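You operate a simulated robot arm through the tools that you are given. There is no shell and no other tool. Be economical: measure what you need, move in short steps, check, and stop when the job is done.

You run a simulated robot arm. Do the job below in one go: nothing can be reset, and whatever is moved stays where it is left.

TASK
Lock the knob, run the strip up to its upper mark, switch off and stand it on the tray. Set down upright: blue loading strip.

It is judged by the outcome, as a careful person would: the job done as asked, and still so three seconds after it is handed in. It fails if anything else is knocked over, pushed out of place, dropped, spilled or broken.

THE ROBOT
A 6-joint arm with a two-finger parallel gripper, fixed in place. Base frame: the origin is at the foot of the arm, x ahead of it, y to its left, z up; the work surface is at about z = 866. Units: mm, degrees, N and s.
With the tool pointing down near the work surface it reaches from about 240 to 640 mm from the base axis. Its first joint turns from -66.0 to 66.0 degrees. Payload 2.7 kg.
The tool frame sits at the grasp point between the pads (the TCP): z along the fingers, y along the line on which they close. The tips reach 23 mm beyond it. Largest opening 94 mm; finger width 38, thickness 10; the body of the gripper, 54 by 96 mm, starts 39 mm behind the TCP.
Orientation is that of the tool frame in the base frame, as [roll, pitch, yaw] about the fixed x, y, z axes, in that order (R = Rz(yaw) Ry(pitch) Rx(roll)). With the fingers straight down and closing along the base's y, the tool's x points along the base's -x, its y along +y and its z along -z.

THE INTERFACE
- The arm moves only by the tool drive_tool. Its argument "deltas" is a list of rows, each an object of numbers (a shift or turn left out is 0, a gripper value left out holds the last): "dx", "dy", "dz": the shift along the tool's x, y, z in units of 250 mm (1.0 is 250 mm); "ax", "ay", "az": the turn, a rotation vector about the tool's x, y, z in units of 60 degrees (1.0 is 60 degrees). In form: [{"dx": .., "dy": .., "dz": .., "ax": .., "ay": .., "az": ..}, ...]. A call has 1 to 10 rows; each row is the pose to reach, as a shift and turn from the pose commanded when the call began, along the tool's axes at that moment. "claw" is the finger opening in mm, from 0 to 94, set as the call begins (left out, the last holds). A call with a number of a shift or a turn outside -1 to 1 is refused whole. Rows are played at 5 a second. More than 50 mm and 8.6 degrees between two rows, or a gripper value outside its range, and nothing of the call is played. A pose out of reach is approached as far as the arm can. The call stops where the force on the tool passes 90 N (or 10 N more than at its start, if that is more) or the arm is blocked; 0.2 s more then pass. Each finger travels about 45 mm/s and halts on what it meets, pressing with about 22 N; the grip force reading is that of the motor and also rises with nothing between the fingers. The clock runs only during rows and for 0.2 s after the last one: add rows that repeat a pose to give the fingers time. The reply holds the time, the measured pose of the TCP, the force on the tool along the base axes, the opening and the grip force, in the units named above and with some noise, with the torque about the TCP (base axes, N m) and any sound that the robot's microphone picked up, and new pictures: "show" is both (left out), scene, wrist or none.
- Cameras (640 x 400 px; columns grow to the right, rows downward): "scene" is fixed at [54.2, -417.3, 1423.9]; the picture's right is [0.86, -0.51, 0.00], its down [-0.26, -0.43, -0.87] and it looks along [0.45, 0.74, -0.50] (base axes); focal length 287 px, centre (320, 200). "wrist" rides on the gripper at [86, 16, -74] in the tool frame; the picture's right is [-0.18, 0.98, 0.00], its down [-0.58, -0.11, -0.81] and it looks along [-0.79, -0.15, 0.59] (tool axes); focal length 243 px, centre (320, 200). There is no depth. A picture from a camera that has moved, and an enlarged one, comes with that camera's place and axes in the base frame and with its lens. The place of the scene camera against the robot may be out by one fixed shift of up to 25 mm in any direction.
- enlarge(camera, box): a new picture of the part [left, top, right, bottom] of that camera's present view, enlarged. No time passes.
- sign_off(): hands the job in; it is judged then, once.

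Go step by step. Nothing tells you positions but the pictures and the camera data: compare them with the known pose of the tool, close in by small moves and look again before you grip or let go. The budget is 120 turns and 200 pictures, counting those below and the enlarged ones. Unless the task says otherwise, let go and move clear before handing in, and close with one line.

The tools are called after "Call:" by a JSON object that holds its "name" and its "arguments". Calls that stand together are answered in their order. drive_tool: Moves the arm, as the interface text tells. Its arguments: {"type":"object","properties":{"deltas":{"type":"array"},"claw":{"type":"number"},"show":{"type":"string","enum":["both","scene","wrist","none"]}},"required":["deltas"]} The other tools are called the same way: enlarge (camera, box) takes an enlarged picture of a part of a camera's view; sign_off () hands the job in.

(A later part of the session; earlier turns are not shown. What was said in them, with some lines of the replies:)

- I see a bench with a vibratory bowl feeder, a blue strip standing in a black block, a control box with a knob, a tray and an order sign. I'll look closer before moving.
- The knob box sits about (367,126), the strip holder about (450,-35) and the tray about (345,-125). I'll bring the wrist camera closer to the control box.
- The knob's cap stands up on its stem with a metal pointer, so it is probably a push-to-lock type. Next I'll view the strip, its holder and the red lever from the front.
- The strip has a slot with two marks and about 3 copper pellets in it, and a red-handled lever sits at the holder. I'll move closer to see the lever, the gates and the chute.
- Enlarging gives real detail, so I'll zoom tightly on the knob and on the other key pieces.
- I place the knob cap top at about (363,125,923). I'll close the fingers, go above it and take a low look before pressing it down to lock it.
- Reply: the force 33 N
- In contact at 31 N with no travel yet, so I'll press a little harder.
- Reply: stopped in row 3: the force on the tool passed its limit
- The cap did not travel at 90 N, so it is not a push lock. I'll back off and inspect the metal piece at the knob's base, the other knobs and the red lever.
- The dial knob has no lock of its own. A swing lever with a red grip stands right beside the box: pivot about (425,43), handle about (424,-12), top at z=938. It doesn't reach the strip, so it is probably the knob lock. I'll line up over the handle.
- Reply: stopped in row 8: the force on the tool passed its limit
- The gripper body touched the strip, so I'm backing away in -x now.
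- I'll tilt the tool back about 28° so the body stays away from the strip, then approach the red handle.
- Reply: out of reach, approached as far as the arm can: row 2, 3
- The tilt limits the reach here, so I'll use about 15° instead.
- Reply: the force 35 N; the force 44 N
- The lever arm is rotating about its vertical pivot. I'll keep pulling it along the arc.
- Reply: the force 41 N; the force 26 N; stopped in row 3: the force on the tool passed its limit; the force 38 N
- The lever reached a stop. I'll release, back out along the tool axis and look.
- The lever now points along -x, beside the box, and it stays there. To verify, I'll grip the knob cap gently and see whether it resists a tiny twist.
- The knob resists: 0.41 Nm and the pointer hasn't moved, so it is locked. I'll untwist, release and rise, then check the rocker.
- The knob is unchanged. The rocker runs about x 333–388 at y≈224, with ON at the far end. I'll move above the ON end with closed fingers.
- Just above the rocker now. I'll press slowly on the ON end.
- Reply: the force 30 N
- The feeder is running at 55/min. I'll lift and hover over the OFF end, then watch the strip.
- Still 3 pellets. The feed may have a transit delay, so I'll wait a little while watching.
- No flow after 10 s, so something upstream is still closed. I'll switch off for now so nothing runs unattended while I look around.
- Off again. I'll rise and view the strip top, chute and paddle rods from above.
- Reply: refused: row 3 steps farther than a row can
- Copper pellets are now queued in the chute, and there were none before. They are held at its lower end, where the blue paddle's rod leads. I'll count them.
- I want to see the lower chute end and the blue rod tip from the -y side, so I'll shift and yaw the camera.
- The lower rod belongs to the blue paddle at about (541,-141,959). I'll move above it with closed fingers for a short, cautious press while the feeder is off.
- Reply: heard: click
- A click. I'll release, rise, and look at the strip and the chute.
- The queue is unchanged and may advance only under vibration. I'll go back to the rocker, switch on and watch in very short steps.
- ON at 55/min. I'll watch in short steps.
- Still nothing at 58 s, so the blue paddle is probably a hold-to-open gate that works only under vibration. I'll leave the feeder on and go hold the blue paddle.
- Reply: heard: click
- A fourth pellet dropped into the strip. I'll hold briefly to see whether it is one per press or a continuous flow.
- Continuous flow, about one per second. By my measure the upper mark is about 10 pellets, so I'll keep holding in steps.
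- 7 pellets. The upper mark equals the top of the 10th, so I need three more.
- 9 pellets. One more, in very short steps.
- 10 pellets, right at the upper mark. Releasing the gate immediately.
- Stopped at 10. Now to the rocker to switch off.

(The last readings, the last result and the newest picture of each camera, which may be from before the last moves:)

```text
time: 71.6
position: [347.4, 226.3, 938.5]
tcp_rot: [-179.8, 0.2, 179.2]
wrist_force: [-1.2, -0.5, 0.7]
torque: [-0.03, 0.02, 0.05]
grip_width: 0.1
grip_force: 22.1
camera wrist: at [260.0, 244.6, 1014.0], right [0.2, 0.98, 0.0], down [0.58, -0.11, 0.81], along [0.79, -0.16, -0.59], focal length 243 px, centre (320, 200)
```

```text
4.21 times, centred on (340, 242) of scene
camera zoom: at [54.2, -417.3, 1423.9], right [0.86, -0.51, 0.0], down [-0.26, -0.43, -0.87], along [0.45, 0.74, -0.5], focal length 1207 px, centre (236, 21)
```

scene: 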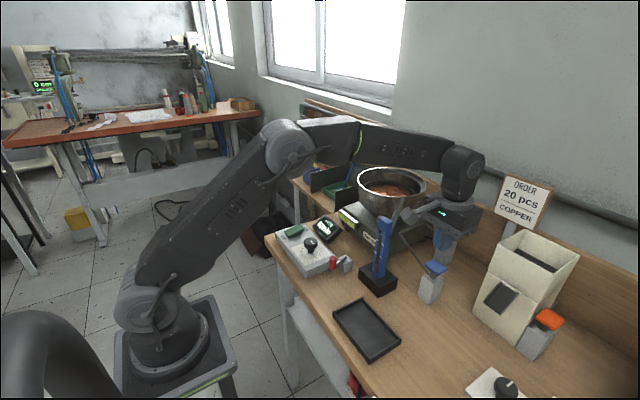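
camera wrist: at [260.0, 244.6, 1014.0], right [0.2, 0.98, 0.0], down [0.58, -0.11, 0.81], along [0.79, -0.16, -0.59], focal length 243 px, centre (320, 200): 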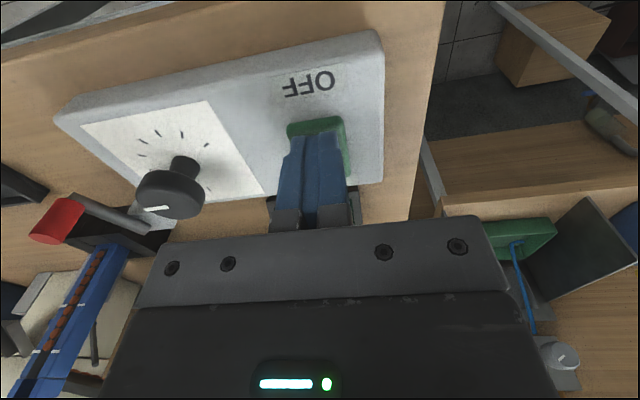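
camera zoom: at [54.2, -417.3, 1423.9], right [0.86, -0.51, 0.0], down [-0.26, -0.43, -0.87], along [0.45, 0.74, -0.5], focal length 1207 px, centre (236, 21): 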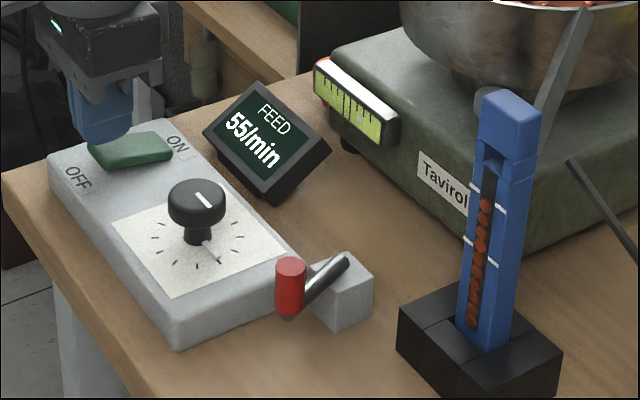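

Call:
{"name": "drive_tool", "arguments": {"deltas": [{"dx": 0.028, "dz": 0.0}, {"dx": 0.028, "dz": 0.02}, {"dx": 0.028, "dz": 0.036}, {"dx": 0.028, "dz": 0.05}, {"dx": 0.028, "dz": 0.054}, {"dx": 0.028, "dz": -0.05}, {"dx": 0.028, "dz": -0.2}], "show": "none"}}

Call:
{"name": "enlarge", "arguments": {"camera": "scene", "box": [270, 195, 410, 290]}}

Call:
{"name": "enlarge", "arguments": {"camera": "scene", "box": [372, 210, 396, 282]}}

```text
time: 73.2
position: [336.8, 228.0, 989.9]
tcp_rot: [-179.8, 0.1, 179.3]
wrist_force: [-0.1, 0.3, -0.1]
torque: [0.06, 0.05, 0.0]
grip_width: 0.0
grip_force: 22.4
```

```text
4.21 times, centred on (340, 242) of scene
camera zoom: at [54.2, -417.3, 1423.9], right [0.86, -0.51, 0.0], down [-0.26, -0.43, -0.87], along [0.45, 0.74, -0.5], focal length 1207 px, centre (236, 21)
```

zoom: 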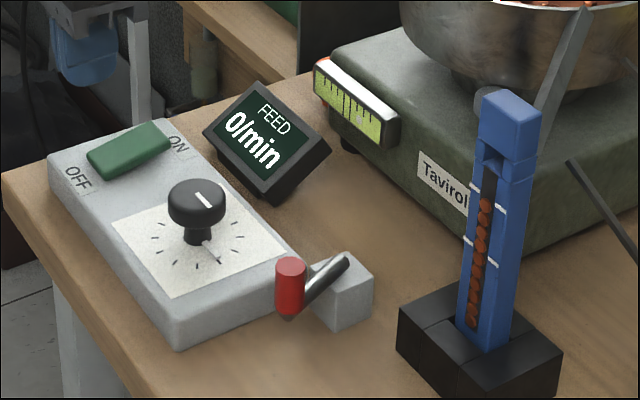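

```text
5.56 times, centred on (384, 246) of scene
camera zoom: at [54.2, -417.3, 1423.9], right [0.86, -0.51, 0.0], down [-0.26, -0.43, -0.87], along [0.45, 0.74, -0.5], focal length 1592 px, centre (-36, -56)
```

zoom: 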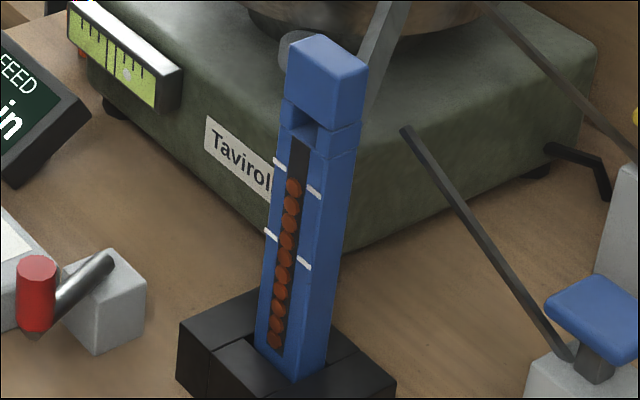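

Switched off with the strip at its upper mark. Now I'll go toward the strip and get its exact position for gripping.

Call:
{"name": "drive_tool", "arguments": {"deltas": [{"dz": -0.18}, {"dz": -0.36}, {"dz": -0.54, "dy": -0.06}, {"dz": -0.6, "dy": -0.22}, {"dz": -0.6, "dy": -0.4}, {"dz": -0.6, "dy": -0.58}, {"dz": -0.6, "dy": -0.76}, {"dz": -0.6, "dy": -0.92, "dx": -0.06}, {"dz": -0.6, "dy": -1.0, "dx": -0.12}], "claw": 60, "show": "none"}}

Call:
{"name": "drive_tool", "arguments": {"deltas": [{"dy": -0.07}], "show": "wrist"}}

Call:
{"name": "enlarge", "arguments": {"camera": "wrist", "box": [250, 80, 410, 230]}}

```text
time: 75.2
position: [366.1, -24.6, 1140.6]
tcp_rot: [-179.8, 0.1, 179.3]
wrist_force: [-0.8, 0.0, 0.5]
torque: [0.01, -0.02, -0.02]
grip_width: 59.8
grip_force: 0.1
```

```text
time: 75.6
position: [365.1, -41.3, 1140.2]
tcp_rot: [-179.9, 0.1, 179.2]
wrist_force: [-0.4, 0.5, 0.8]
torque: [-0.01, -0.04, -0.01]
grip_width: 60.0
grip_force: 0.1
camera wrist: at [279.1, -24.0, 1214.2], right [0.2, 0.98, 0.0], down [0.58, -0.11, 0.81], along [0.79, -0.16, -0.59], focal length 243 px, centre (320, 200)
```

wrist: 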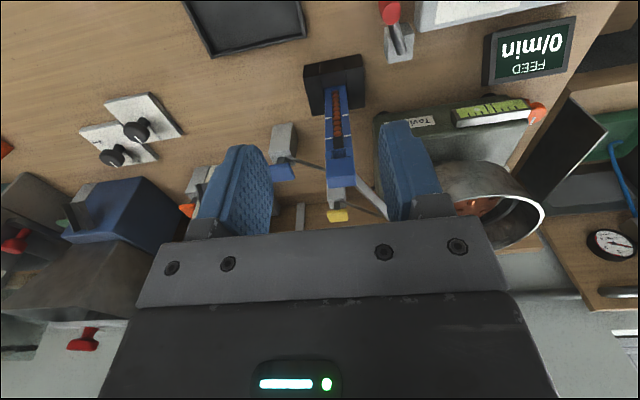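

```text
2.67 times, centred on (330, 155) of wrist
camera zoom: at [279.1, -24.0, 1214.2], right [0.2, 0.98, 0.0], down [0.58, -0.11, 0.81], along [0.79, -0.16, -0.59], focal length 647 px, centre (293, 320)
```

zoom: 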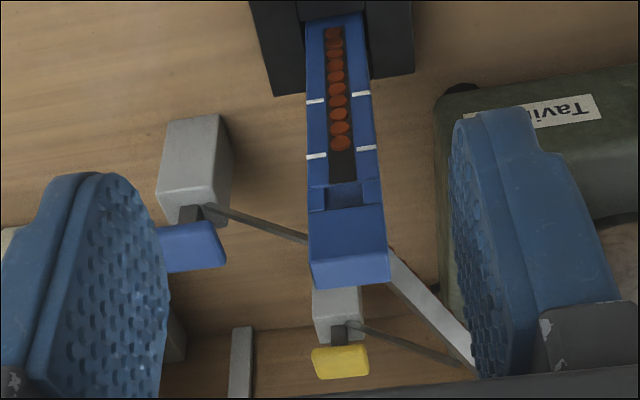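

The strip top is at z≈1062, spanning x 450–466 and centred on y≈-38. I'll move above it and descend with the fingers either side, a little forward to avoid the chute.

Call:
{"name": "drive_tool", "arguments": {"deltas": [{"dx": -0.16, "dy": 0.006, "az": -0.013}, {"dx": -0.332, "dy": 0.011, "az": -0.013}, {"dx": -0.332, "dy": 0.011, "dz": 0.12, "az": -0.013}, {"dx": -0.332, "dy": 0.011, "dz": 0.24, "az": -0.013}], "claw": 54}}

Call:
{"name": "enlarge", "arguments": {"camera": "scene", "box": [345, 170, 435, 240]}}

Call:
{"name": "enlarge", "arguments": {"camera": "wrist", "box": [230, 80, 430, 230]}}

```text
time: 76.6
position: [447.2, -38.6, 1078.7]
tcp_rot: [-179.7, 0.1, -179.9]
wrist_force: [0.1, -0.5, -0.7]
torque: [0.04, 0.01, -0.01]
grip_width: 54.1
grip_force: 0.0
camera wrist: at [360.7, -22.5, 1152.9], right [0.18, 0.98, 0.0], down [0.58, -0.11, 0.81], along [0.79, -0.15, -0.59], focal length 243 px, centre (320, 200)
```

scene: 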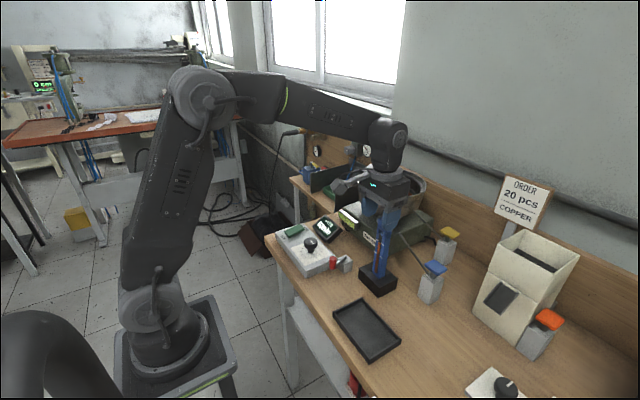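
wrist: 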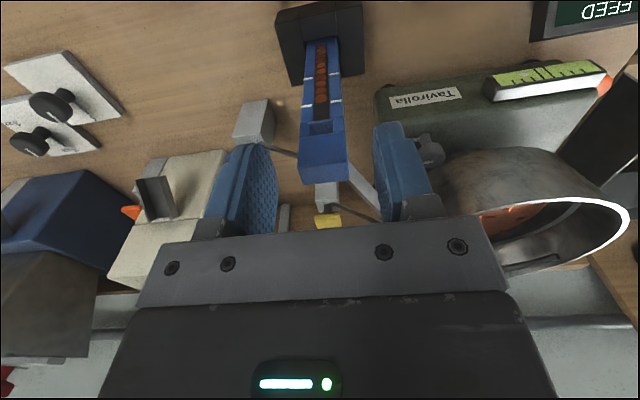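

```text
5.71 times, centred on (390, 205) of scene
camera zoom: at [54.3, -417.3, 1423.9], right [0.86, -0.51, 0.0], down [-0.26, -0.43, -0.87], along [0.45, 0.74, -0.5], focal length 1638 px, centre (-80, 171)
```

zoom: 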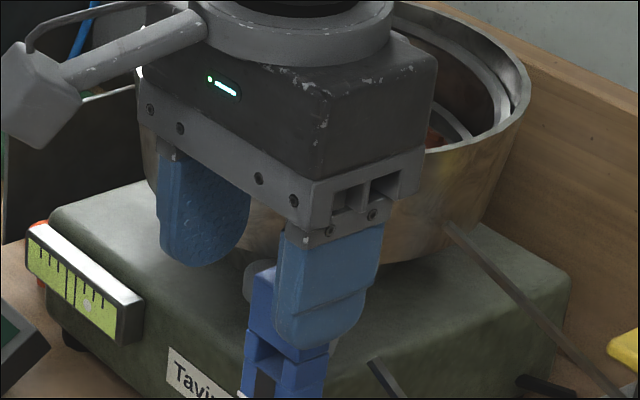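

```text
2.67 times, centred on (330, 155) of wrist
camera zoom: at [360.7, -22.5, 1152.9], right [0.18, 0.98, 0.0], down [0.58, -0.11, 0.81], along [0.79, -0.15, -0.59], focal length 647 px, centre (293, 320)
```

zoom: 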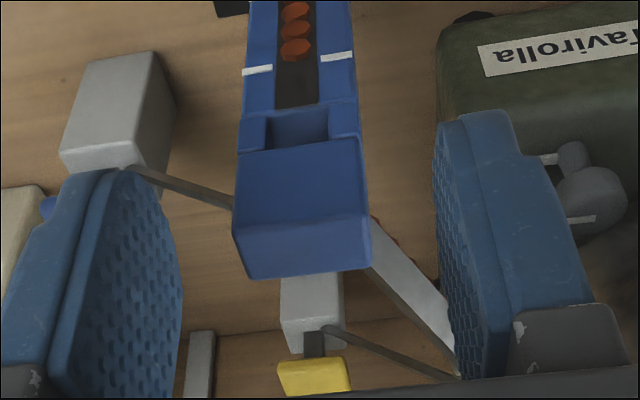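

Call:
{"name": "drive_tool", "arguments": {"deltas": [{"dz": 0.06}, {"dz": 0.12}, {"dz": 0.17}, {"dz": 0.188}]}}

Call:
{"name": "enlarge", "arguments": {"camera": "scene", "box": [345, 180, 435, 250]}}

Call:
{"name": "enlarge", "arguments": {"camera": "wrist", "box": [230, 80, 430, 230]}}

```text
time: 77.6
position: [447.9, -38.8, 1033.0]
tcp_rot: [-179.7, 0.2, 180.0]
wrist_force: [0.6, -0.6, -0.3]
torque: [0.03, -0.01, 0.02]
grip_width: 54.1
grip_force: 0.0
camera wrist: at [361.4, -22.0, 1107.5], right [0.18, 0.98, 0.0], down [0.58, -0.11, 0.81], along [0.79, -0.15, -0.59], focal length 243 px, centre (320, 200)
```

scene: 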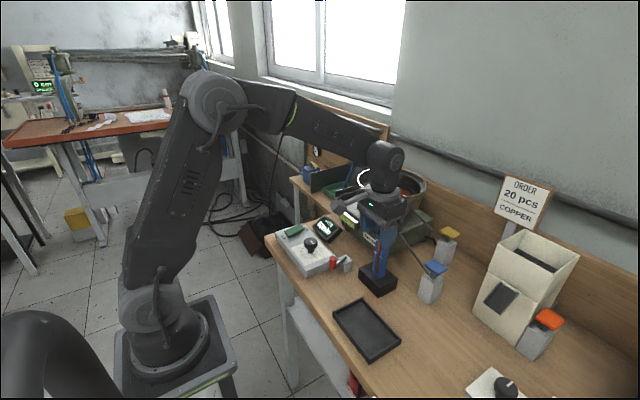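
wrist: 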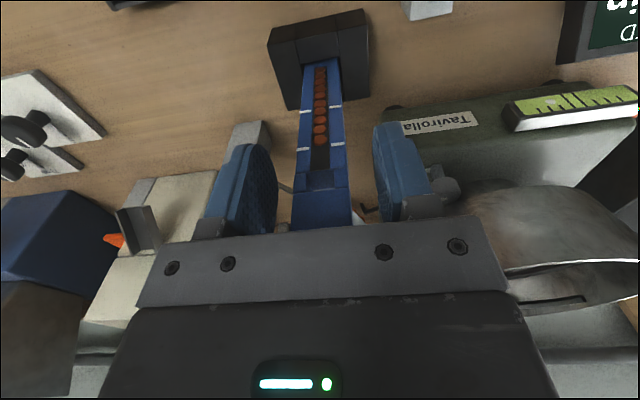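

```text
5.71 times, centred on (390, 215) of scene
camera zoom: at [54.2, -417.3, 1423.9], right [0.86, -0.51, 0.0], down [-0.26, -0.43, -0.87], along [0.45, 0.74, -0.5], focal length 1638 px, centre (-80, 114)
```

zoom: 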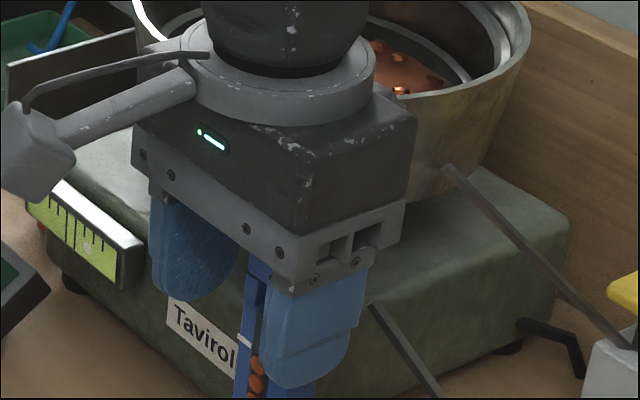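

```text
2.67 times, centred on (330, 155) of wrist
camera zoom: at [361.4, -22.0, 1107.5], right [0.18, 0.98, 0.0], down [0.58, -0.11, 0.81], along [0.79, -0.15, -0.59], focal length 647 px, centre (293, 320)
```

zoom: 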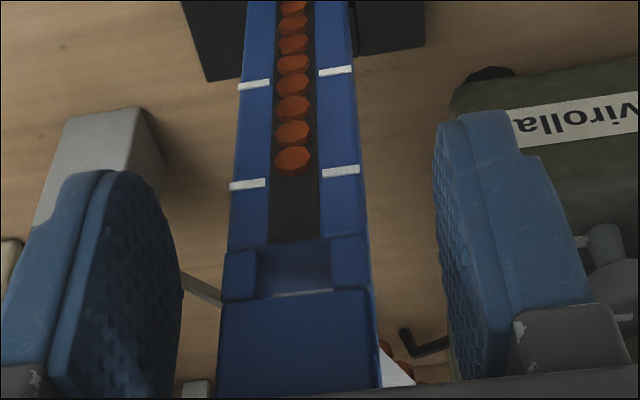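

Positioned without contact. Closing on the strip.

Call:
{"name": "drive_tool", "arguments": {"deltas": [{"dz": 0}, {"dz": 0}, {"dz": 0}, {"dz": 0}], "claw": 0, "show": "none"}}

```text
time: 78.6
position: [447.7, -38.5, 1032.7]
tcp_rot: [-179.8, 0.2, 180.0]
wrist_force: [-1.1, 0.3, -0.3]
torque: [0.02, -0.03, 0.02]
grip_width: 30.1
grip_force: 21.5
```

Call:
{"name": "drive_tool", "arguments": {"deltas": [{"dz": -0.01}, {"dz": -0.025}, {"dz": -0.045}]}}

Call:
{"name": "enlarge", "arguments": {"camera": "scene", "box": [345, 200, 435, 300]}}

```text
time: 79.4
position: [447.9, -38.9, 1044.9]
tcp_rot: [-179.8, 0.0, 180.0]
wrist_force: [0.4, -0.2, -2.1]
torque: [0.02, 0.08, -0.02]
grip_width: 30.1
grip_force: 22.1
camera wrist: at [361.3, -22.3, 1118.4], right [0.18, 0.98, 0.0], down [0.58, -0.11, 0.81], along [0.79, -0.15, -0.59], focal length 243 px, centre (320, 200)
```

scene: 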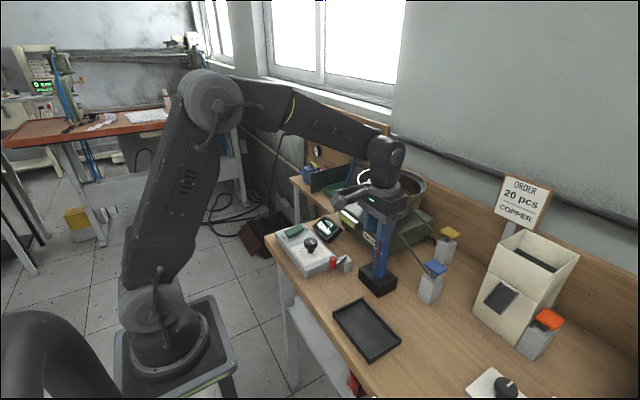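
wrist: 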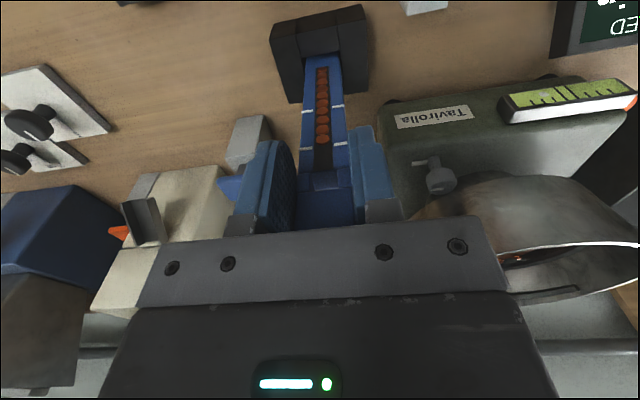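

```text
4.00 times, centred on (390, 250) of scene
camera zoom: at [54.3, -417.3, 1423.9], right [0.86, -0.51, 0.0], down [-0.26, -0.43, -0.87], along [0.45, 0.74, -0.5], focal length 1146 px, centre (40, 0)
```

zoom: 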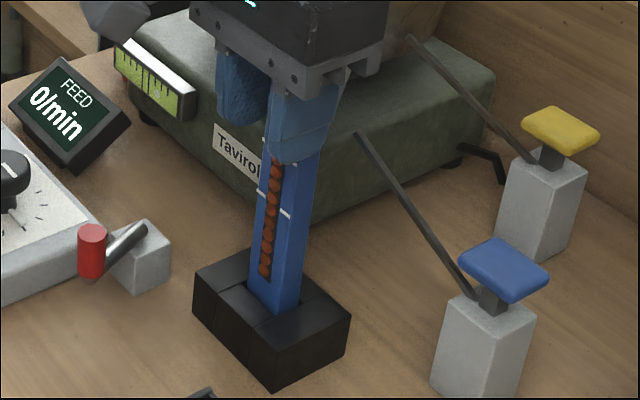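

The strip comes out freely. I'll lift clear and carry it upright toward the tray.

Call:
{"name": "drive_tool", "arguments": {"deltas": [{"dz": -0.06}, {"dz": -0.13}, {"dz": -0.2}, {"dz": -0.25}, {"dz": -0.25, "dx": 0.08, "dy": -0.07}, {"dz": -0.25, "dx": 0.17, "dy": -0.15}, {"dz": -0.25, "dx": 0.26, "dy": -0.23}, {"dz": -0.25, "dx": 0.32, "dy": -0.28}]}}

Call:
{"name": "enlarge", "arguments": {"camera": "scene", "box": [320, 200, 440, 380]}}

```text
time: 81.2
position: [368.1, -107.6, 1106.7]
tcp_rot: [-179.8, 0.0, 179.9]
wrist_force: [0.1, 0.4, -2.4]
torque: [0.03, 0.04, -0.02]
grip_width: 30.2
grip_force: 21.9
camera wrist: at [281.2, -92.4, 1181.1], right [0.18, 0.98, 0.0], down [0.58, -0.11, 0.81], along [0.79, -0.15, -0.59], focal length 243 px, centre (320, 200)
```

scene: 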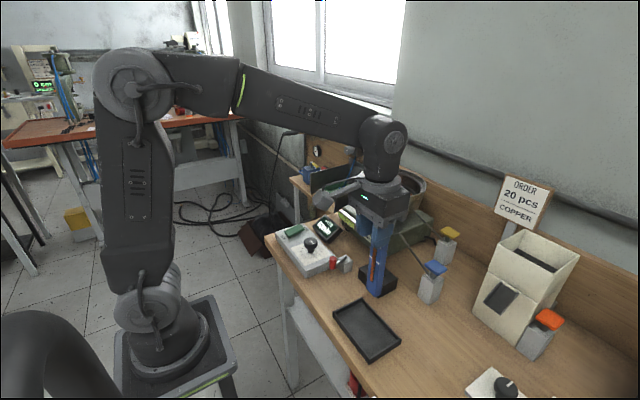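
wrist: 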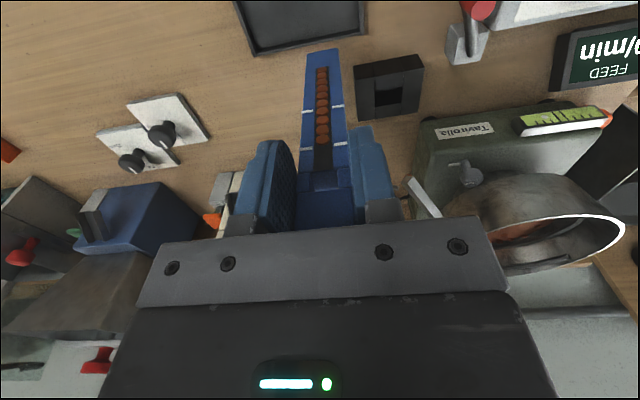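

```text
2.22 times, centred on (380, 290) of scene
camera zoom: at [54.3, -417.3, 1423.9], right [0.86, -0.51, 0.0], down [-0.26, -0.43, -0.87], along [0.45, 0.74, -0.5], focal length 637 px, centre (187, 0)
```

zoom: 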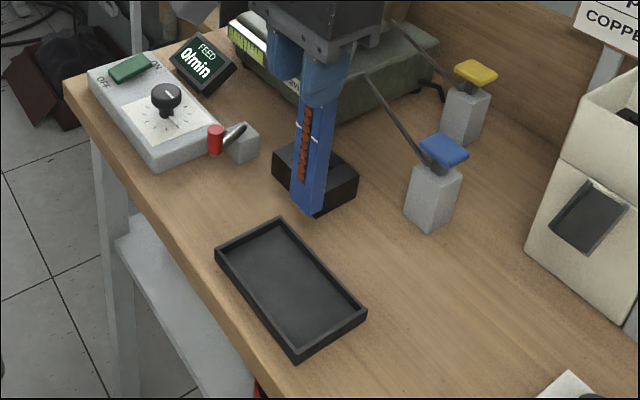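

The tray spans about x 307–391, y -195 to -63. I'll take the strip's centre to (349,-129) and lower to just above it.

Call:
{"name": "drive_tool", "arguments": {"deltas": [{"dx": 0.06, "dy": -0.045}, {"dx": 0.116, "dy": -0.086}, {"dx": 0.116, "dy": -0.086, "dz": 0.08}, {"dx": 0.116, "dy": -0.086, "dz": 0.16}, {"dx": 0.116, "dy": -0.086, "dz": 0.22}, {"dx": 0.116, "dy": -0.086, "dz": 0.24}]}}

Call:
{"name": "enlarge", "arguments": {"camera": "scene", "box": [310, 230, 430, 380]}}

```text
time: 82.6
position: [339.5, -130.3, 1047.4]
tcp_rot: [-179.8, 0.2, -180.0]
wrist_force: [0.7, 0.2, -2.1]
torque: [0.01, 0.07, 0.03]
grip_width: 29.6
grip_force: 21.6
camera wrist: at [252.7, -113.9, 1120.6], right [0.18, 0.98, 0.0], down [0.58, -0.11, 0.81], along [0.79, -0.15, -0.59], focal length 243 px, centre (320, 200)
```

scene: 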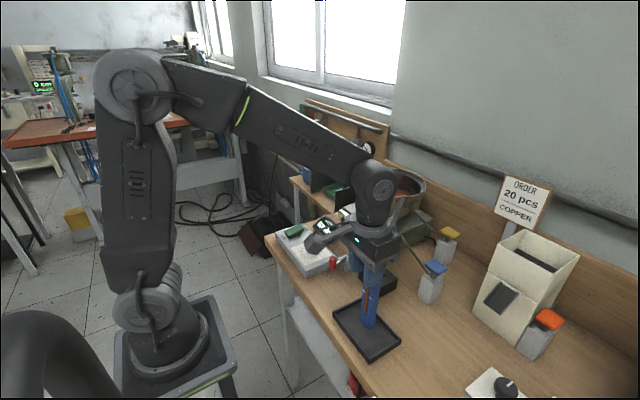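
wrist: 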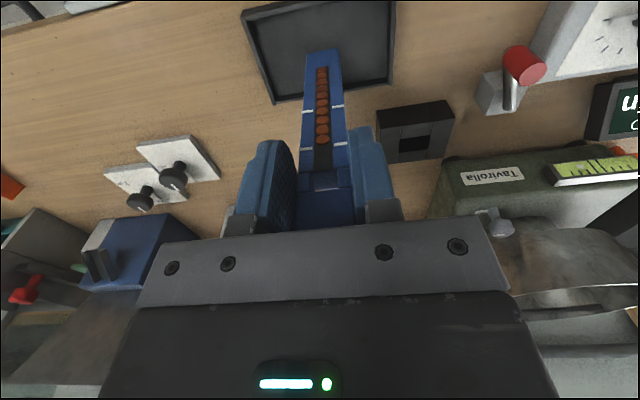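

```text
2.67 times, centred on (370, 305) of scene
camera zoom: at [54.3, -417.3, 1423.9], right [0.86, -0.51, 0.0], down [-0.26, -0.43, -0.87], along [0.45, 0.74, -0.5], focal length 764 px, centre (187, -80)
```

zoom: 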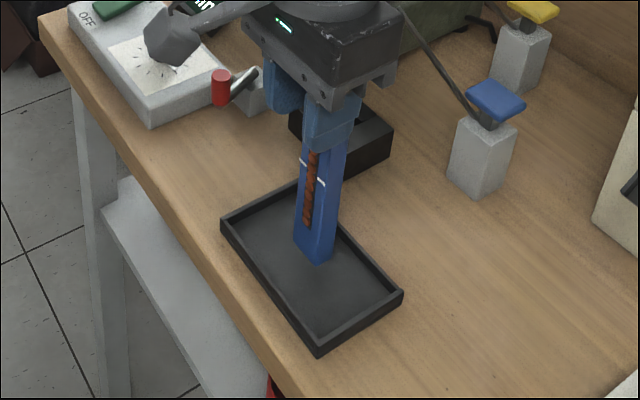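

Call:
{"name": "drive_tool", "arguments": {"deltas": [{"dz": 0.008}, {"dz": 0.016}, {"dz": 0.024}], "show": "none"}}

Call:
{"name": "enlarge", "arguments": {"camera": "scene", "box": [350, 290, 400, 345]}}

```text
time: 83.4
position: [338.7, -130.0, 1042.7]
tcp_rot: [-179.8, 0.0, 180.0]
wrist_force: [-0.7, 0.8, -1.8]
torque: [0.0, 0.04, 0.03]
grip_width: 29.8
grip_force: 21.6
```

```text
7.27 times, centred on (375, 318) of scene
camera zoom: at [54.3, -417.3, 1423.9], right [0.86, -0.51, 0.0], down [-0.26, -0.43, -0.87], along [0.45, 0.74, -0.5], focal length 2084 px, centre (-80, -654)
```

zoom: 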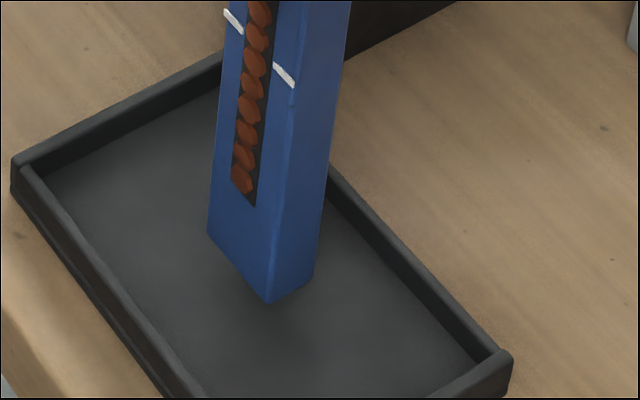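

Call:
{"name": "drive_tool", "arguments": {"deltas": [{"dz": 0.006}, {"dz": 0.012}, {"dz": 0.018}, {"dz": 0.024}], "show": "none"}}

Call:
{"name": "enlarge", "arguments": {"camera": "scene", "box": [350, 290, 400, 345]}}

```text
time: 84.4
position: [338.5, -130.9, 1035.0]
tcp_rot: [-179.7, 0.0, -180.0]
wrist_force: [0.1, 0.3, -2.0]
torque: [0.01, 0.05, 0.01]
grip_width: 30.1
grip_force: 22.5
```

```text
7.27 times, centred on (375, 318) of scene
camera zoom: at [54.3, -417.3, 1423.9], right [0.86, -0.51, 0.0], down [-0.26, -0.43, -0.87], along [0.45, 0.74, -0.5], focal length 2084 px, centre (-80, -654)
```

zoom: 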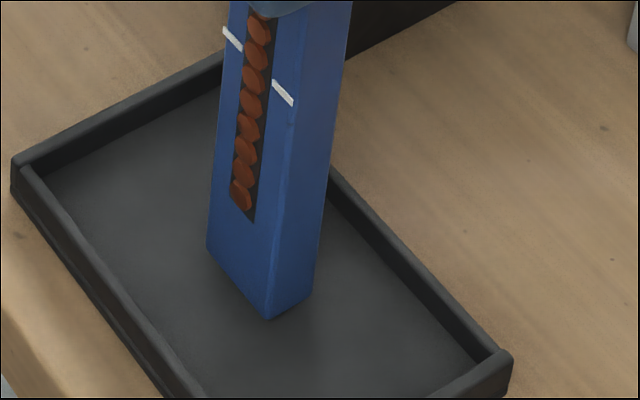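

Still no contact. Continuing in 1 mm steps.

Call:
{"name": "drive_tool", "arguments": {"deltas": [{"dz": 0.005}, {"dz": 0.01}, {"dz": 0.015}, {"dz": 0.015}], "show": "none"}}

```text
time: 85.4
position: [339.4, -131.0, 1032.4]
tcp_rot: [-179.7, 0.3, -180.0]
wrist_force: [-3.4, 1.9, 15.0]
torque: [0.51, 0.23, 0.08]
grip_width: 29.9
grip_force: 21.9
```

Call:
{"name": "drive_tool", "arguments": {"deltas": [{"dz": -0.003}, {"dz": -0.003}], "show": "wrist"}}

Call:
{"name": "enlarge", "arguments": {"camera": "scene", "box": [340, 240, 410, 345]}}

```text
time: 86.0
position: [340.6, -131.2, 1032.2]
tcp_rot: [-179.7, 0.3, 179.9]
wrist_force: [1.5, -0.6, 5.8]
torque: [0.02, -0.38, -0.01]
grip_width: 29.9
grip_force: 21.3
camera wrist: at [252.9, -114.3, 1106.2], right [0.18, 0.98, 0.0], down [0.58, -0.11, 0.81], along [0.79, -0.15, -0.59], focal length 243 px, centre (320, 200)
```

wrist: 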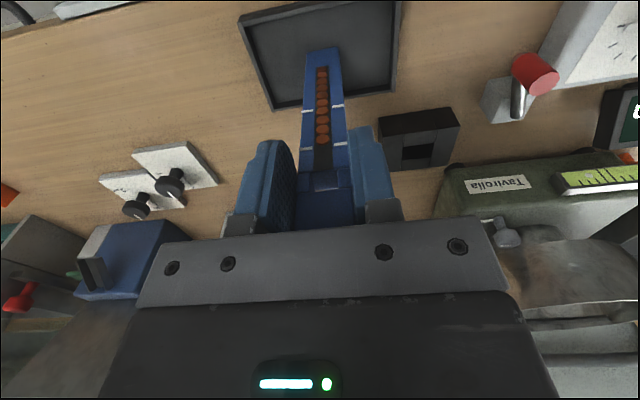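

```text
3.81 times, centred on (375, 292) of scene
camera zoom: at [54.2, -417.3, 1423.9], right [0.86, -0.51, 0.0], down [-0.26, -0.43, -0.87], along [0.45, 0.74, -0.5], focal length 1092 px, centre (110, -152)
```

zoom: 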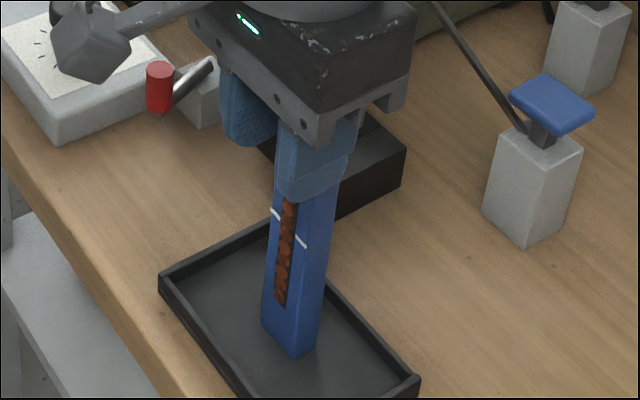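

The strip is standing on the tray floor, upright. I'll open slightly and check.

Call:
{"name": "drive_tool", "arguments": {"deltas": [{"dz": 0}, {"dz": 0}, {"dz": 0}], "claw": 36, "show": "wrist"}}

Call:
{"name": "enlarge", "arguments": {"camera": "wrist", "box": [230, 30, 430, 230]}}

```text
time: 86.8
position: [340.0, -130.7, 1032.0]
tcp_rot: [-179.9, 0.0, -180.0]
wrist_force: [1.1, 1.0, 0.2]
torque: [0.01, 0.01, 0.03]
grip_width: 36.1
grip_force: 0.0
camera wrist: at [252.7, -114.3, 1106.3], right [0.18, 0.98, 0.0], down [0.58, -0.11, 0.81], along [0.79, -0.15, -0.59], focal length 243 px, centre (320, 200)
```

wrist: 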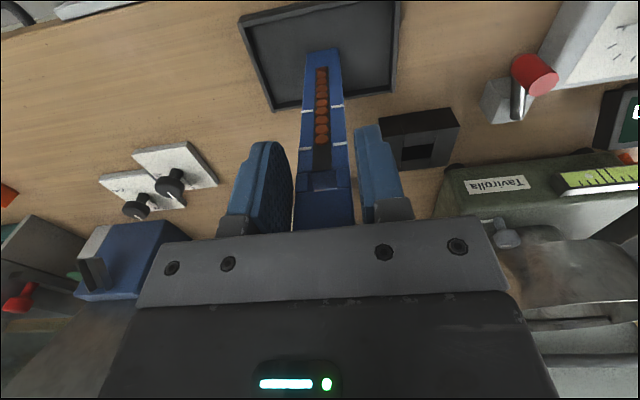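

```text
2.00 times, centred on (330, 130) of wrist
camera zoom: at [252.7, -114.3, 1106.3], right [0.18, 0.98, 0.0], down [0.58, -0.11, 0.81], along [0.79, -0.15, -0.59], focal length 485 px, centre (300, 340)
```

zoom: 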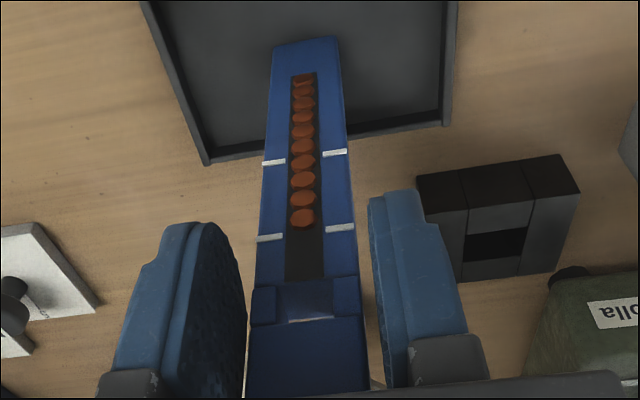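

It stands free. I'll open wider and rise straight up.

Call:
{"name": "drive_tool", "arguments": {"deltas": [{"dz": 0}, {"dz": 0}, {"dz": -0.04}, {"dz": -0.12}, {"dz": -0.25}, {"dz": -0.42}], "claw": 54}}

Call:
{"name": "enlarge", "arguments": {"camera": "scene", "box": [270, 210, 430, 370]}}

Call:
{"name": "enlarge", "arguments": {"camera": "scene", "box": [350, 240, 400, 345]}}

```text
time: 88.2
position: [338.7, -130.9, 1136.4]
tcp_rot: [-179.8, 0.1, -179.9]
wrist_force: [-0.8, 0.4, 0.2]
torque: [-0.01, 0.0, 0.0]
grip_width: 54.1
grip_force: 0.1
camera wrist: at [252.4, -114.2, 1211.1], right [0.18, 0.98, 0.0], down [0.58, -0.11, 0.81], along [0.79, -0.15, -0.59], focal length 243 px, centre (320, 200)
```

scene: 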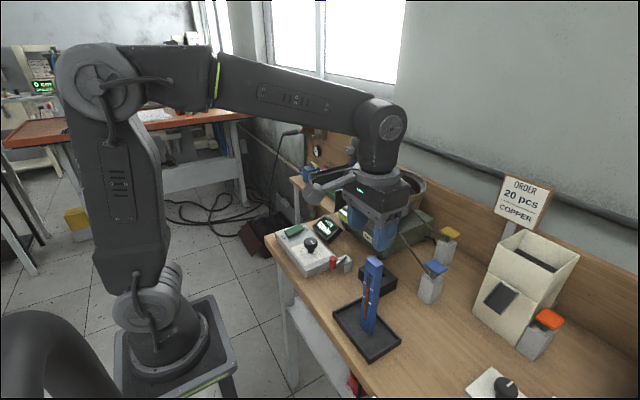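
wrist: 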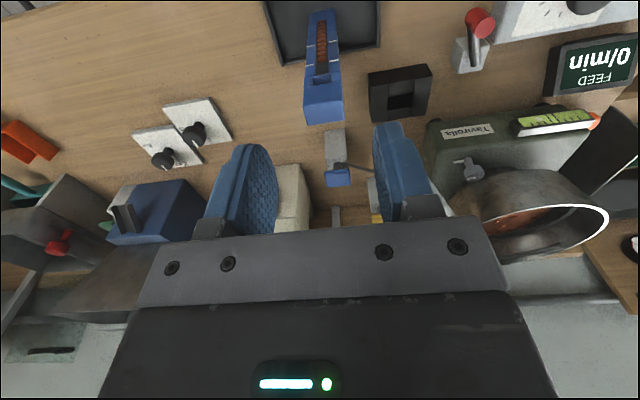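

```text
2.50 times, centred on (350, 290) of scene
camera zoom: at [54.2, -417.3, 1423.9], right [0.86, -0.51, 0.0], down [-0.26, -0.43, -0.87], along [0.45, 0.74, -0.5], focal length 716 px, centre (245, -25)
```

zoom: 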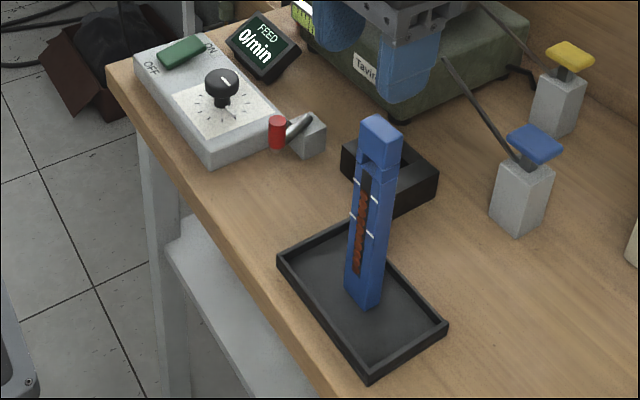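

```text
3.81 times, centred on (375, 292) of scene
camera zoom: at [54.2, -417.3, 1423.9], right [0.86, -0.51, 0.0], down [-0.26, -0.43, -0.87], along [0.45, 0.74, -0.5], focal length 1092 px, centre (110, -152)
```

zoom: 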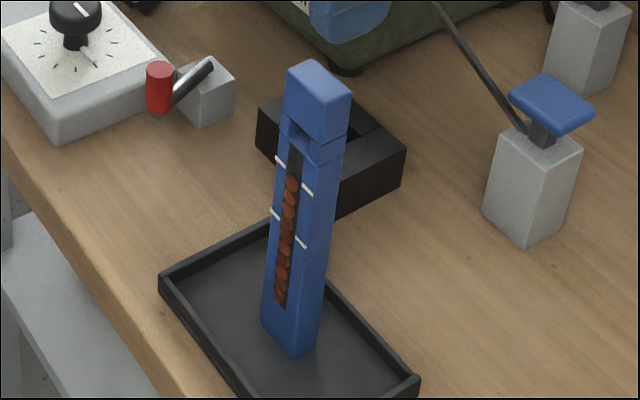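

Everything looks right. As a last check I'll nudge the red lever gently toward its lock direction to confirm it is at its stop.

Call:
{"name": "drive_tool", "arguments": {"deltas": [{"dy": 0.16}, {"dy": 0.32, "dx": -0.05}, {"dy": 0.47, "dx": -0.1}, {"dy": 0.47, "dx": -0.1, "dz": 0.18}, {"dy": 0.47, "dx": -0.1, "dz": 0.36}, {"dy": 0.47, "dx": -0.1, "dz": 0.54}, {"dy": 0.47, "dx": -0.1, "dz": 0.7}, {"dy": 0.47, "dx": -0.1, "dz": 0.78}], "claw": 0}}

Call:
{"name": "enlarge", "arguments": {"camera": "scene", "box": [300, 220, 380, 290]}}

```text
time: 90.0
position: [364.8, -13.1, 941.5]
tcp_rot: [-179.8, 0.1, 180.0]
wrist_force: [0.6, 0.2, 0.1]
torque: [-0.04, -0.01, 0.02]
grip_width: 0.1
grip_force: 21.8
camera wrist: at [278.7, 3.3, 1015.2], right [0.18, 0.98, 0.0], down [0.58, -0.11, 0.81], along [0.79, -0.15, -0.59], focal length 243 px, centre (320, 200)
```

scene: 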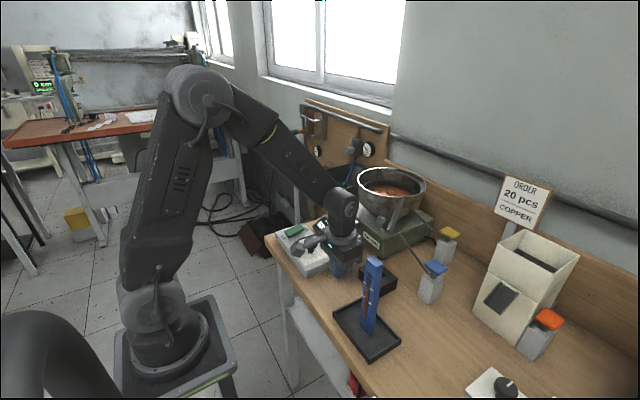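
wrist: 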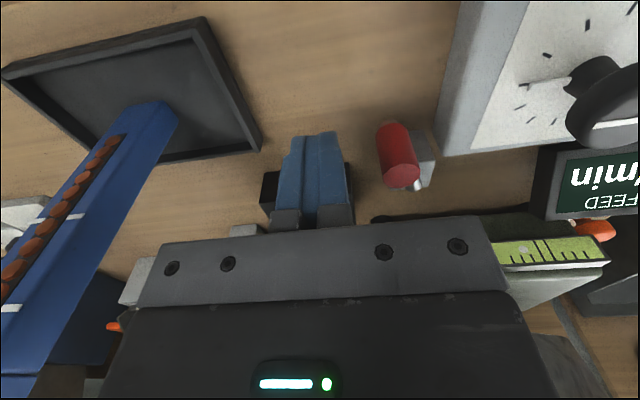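

```text
5.71 times, centred on (340, 255) of scene
camera zoom: at [54.2, -417.3, 1423.9], right [0.86, -0.51, 0.0], down [-0.26, -0.43, -0.87], along [0.45, 0.74, -0.5], focal length 1638 px, centre (206, -114)
```

zoom: 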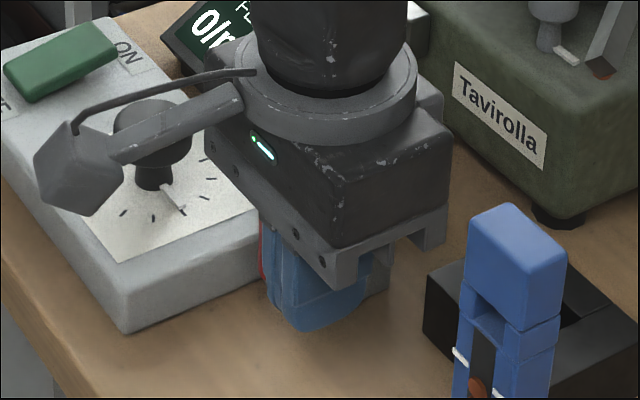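

Call:
{"name": "drive_tool", "arguments": {"deltas": [{"dy": 0.02}, {"dy": 0.036}, {"dy": 0.048}, {"dy": 0.056}], "show": "none"}}

```text
time: 91.0
position: [363.8, 1.8, 940.7]
tcp_rot: [-179.9, 0.1, 179.9]
wrist_force: [0.0, -0.5, 0.6]
torque: [0.03, 0.03, 0.03]
grip_width: 0.0
grip_force: 22.0
```

Call:
{"name": "drive_tool", "arguments": {"deltas": [{"dy": 0.008}, {"dy": 0.016}, {"dy": 0.024}, {"dy": 0.028}], "show": "wrist"}}

```text
time: 92.0
position: [364.9, 8.3, 942.1]
tcp_rot: [-179.6, 0.1, 179.9]
wrist_force: [0.4, -4.6, 0.6]
torque: [-0.05, 0.03, -0.05]
grip_width: 0.0
grip_force: 21.9
camera wrist: at [277.6, 24.5, 1015.9], right [0.18, 0.98, 0.0], down [0.58, -0.11, 0.81], along [0.79, -0.15, -0.59], focal length 243 px, centre (320, 200)
```

wrist: 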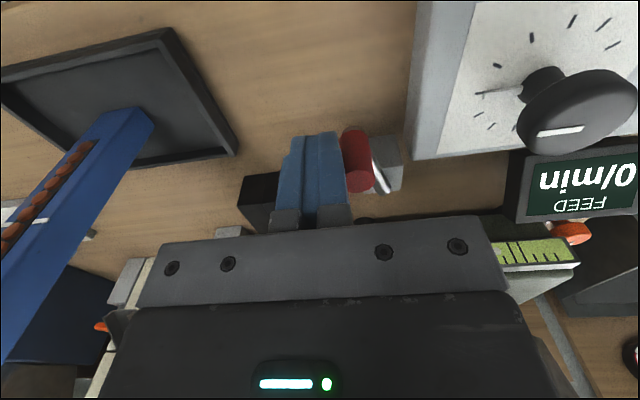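

Call:
{"name": "drive_tool", "arguments": {"deltas": [{"dy": 0.006}, {"dy": 0.012}, {"dy": 0.012}], "show": "none"}}

```text
time: 92.8
position: [364.1, 9.3, 941.6]
tcp_rot: [-179.7, 0.0, 180.0]
wrist_force: [-4.9, -30.2, 6.8]
torque: [-0.28, 0.0, -0.26]
grip_width: 0.0
grip_force: 21.8
```

It is firmly at its stop, so the lock is fully engaged. I'll back away and take a final look.

Call:
{"name": "drive_tool", "arguments": {"deltas": [{"dy": -0.06}, {"dy": -0.06, "dz": -0.16}, {"dy": -0.06, "dz": -0.34}, {"dy": -0.06, "dz": -0.52, "dx": 0.05}, {"dy": -0.04, "dz": -0.7, "dx": 0.12}, {"dy": 0.1, "dz": -0.8, "dx": 0.16}], "show": "scene"}}

Call:
{"name": "enlarge", "arguments": {"camera": "scene", "box": [270, 210, 430, 370]}}

Call:
{"name": "enlarge", "arguments": {"camera": "scene", "box": [285, 225, 345, 270]}}

```text
time: 94.2
position: [323.8, 37.8, 1140.4]
tcp_rot: [-179.6, 0.0, 180.0]
wrist_force: [-0.9, -0.1, -0.3]
torque: [0.01, -0.01, 0.02]
grip_width: 0.0
grip_force: 21.8
```

scene: 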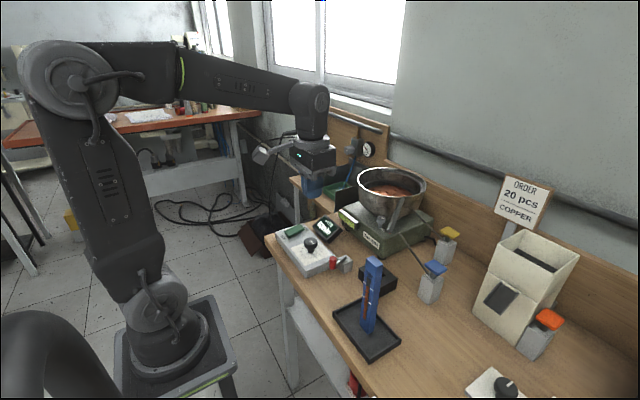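

```text
2.50 times, centred on (350, 290) of scene
camera zoom: at [54.2, -417.4, 1423.9], right [0.86, -0.51, 0.0], down [-0.26, -0.43, -0.87], along [0.45, 0.74, -0.5], focal length 716 px, centre (245, -25)
```

zoom: 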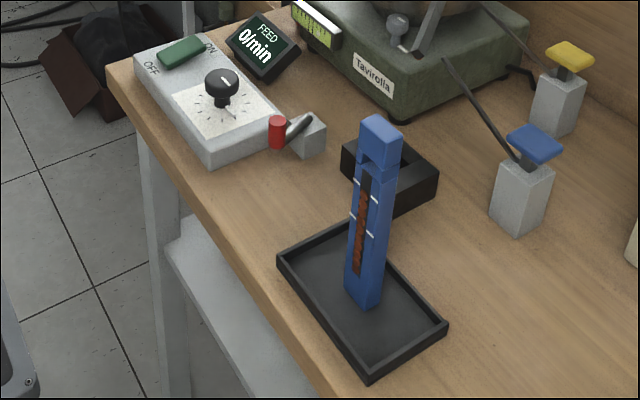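

```text
8.89 times, centred on (315, 248) of scene
camera zoom: at [54.2, -417.4, 1423.9], right [0.86, -0.51, 0.0], down [-0.26, -0.43, -0.87], along [0.45, 0.74, -0.5], focal length 2547 px, centre (364, -222)
```

zoom: 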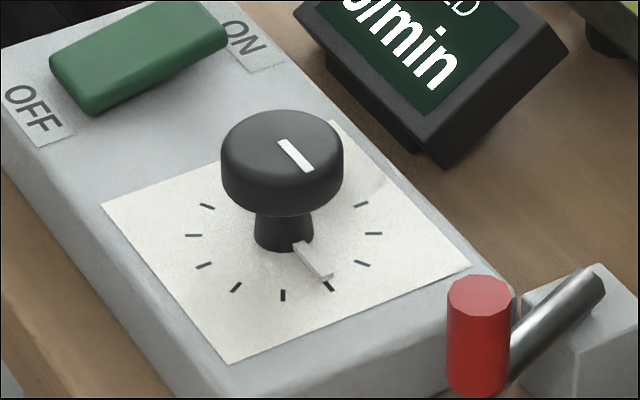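

The lock lever is at its stop, the knob setting is unchanged, the feeder is off and the strip stands upright on the tray. The arm is clear, so I'm handing in.

Call:
{"name": "sign_off", "arguments": {}}

```text
The job is handed in.
```

The knob is locked, the feeder is switched off, and the blue strip, filled to its upper mark (10 pieces), is standing upright on the tray.
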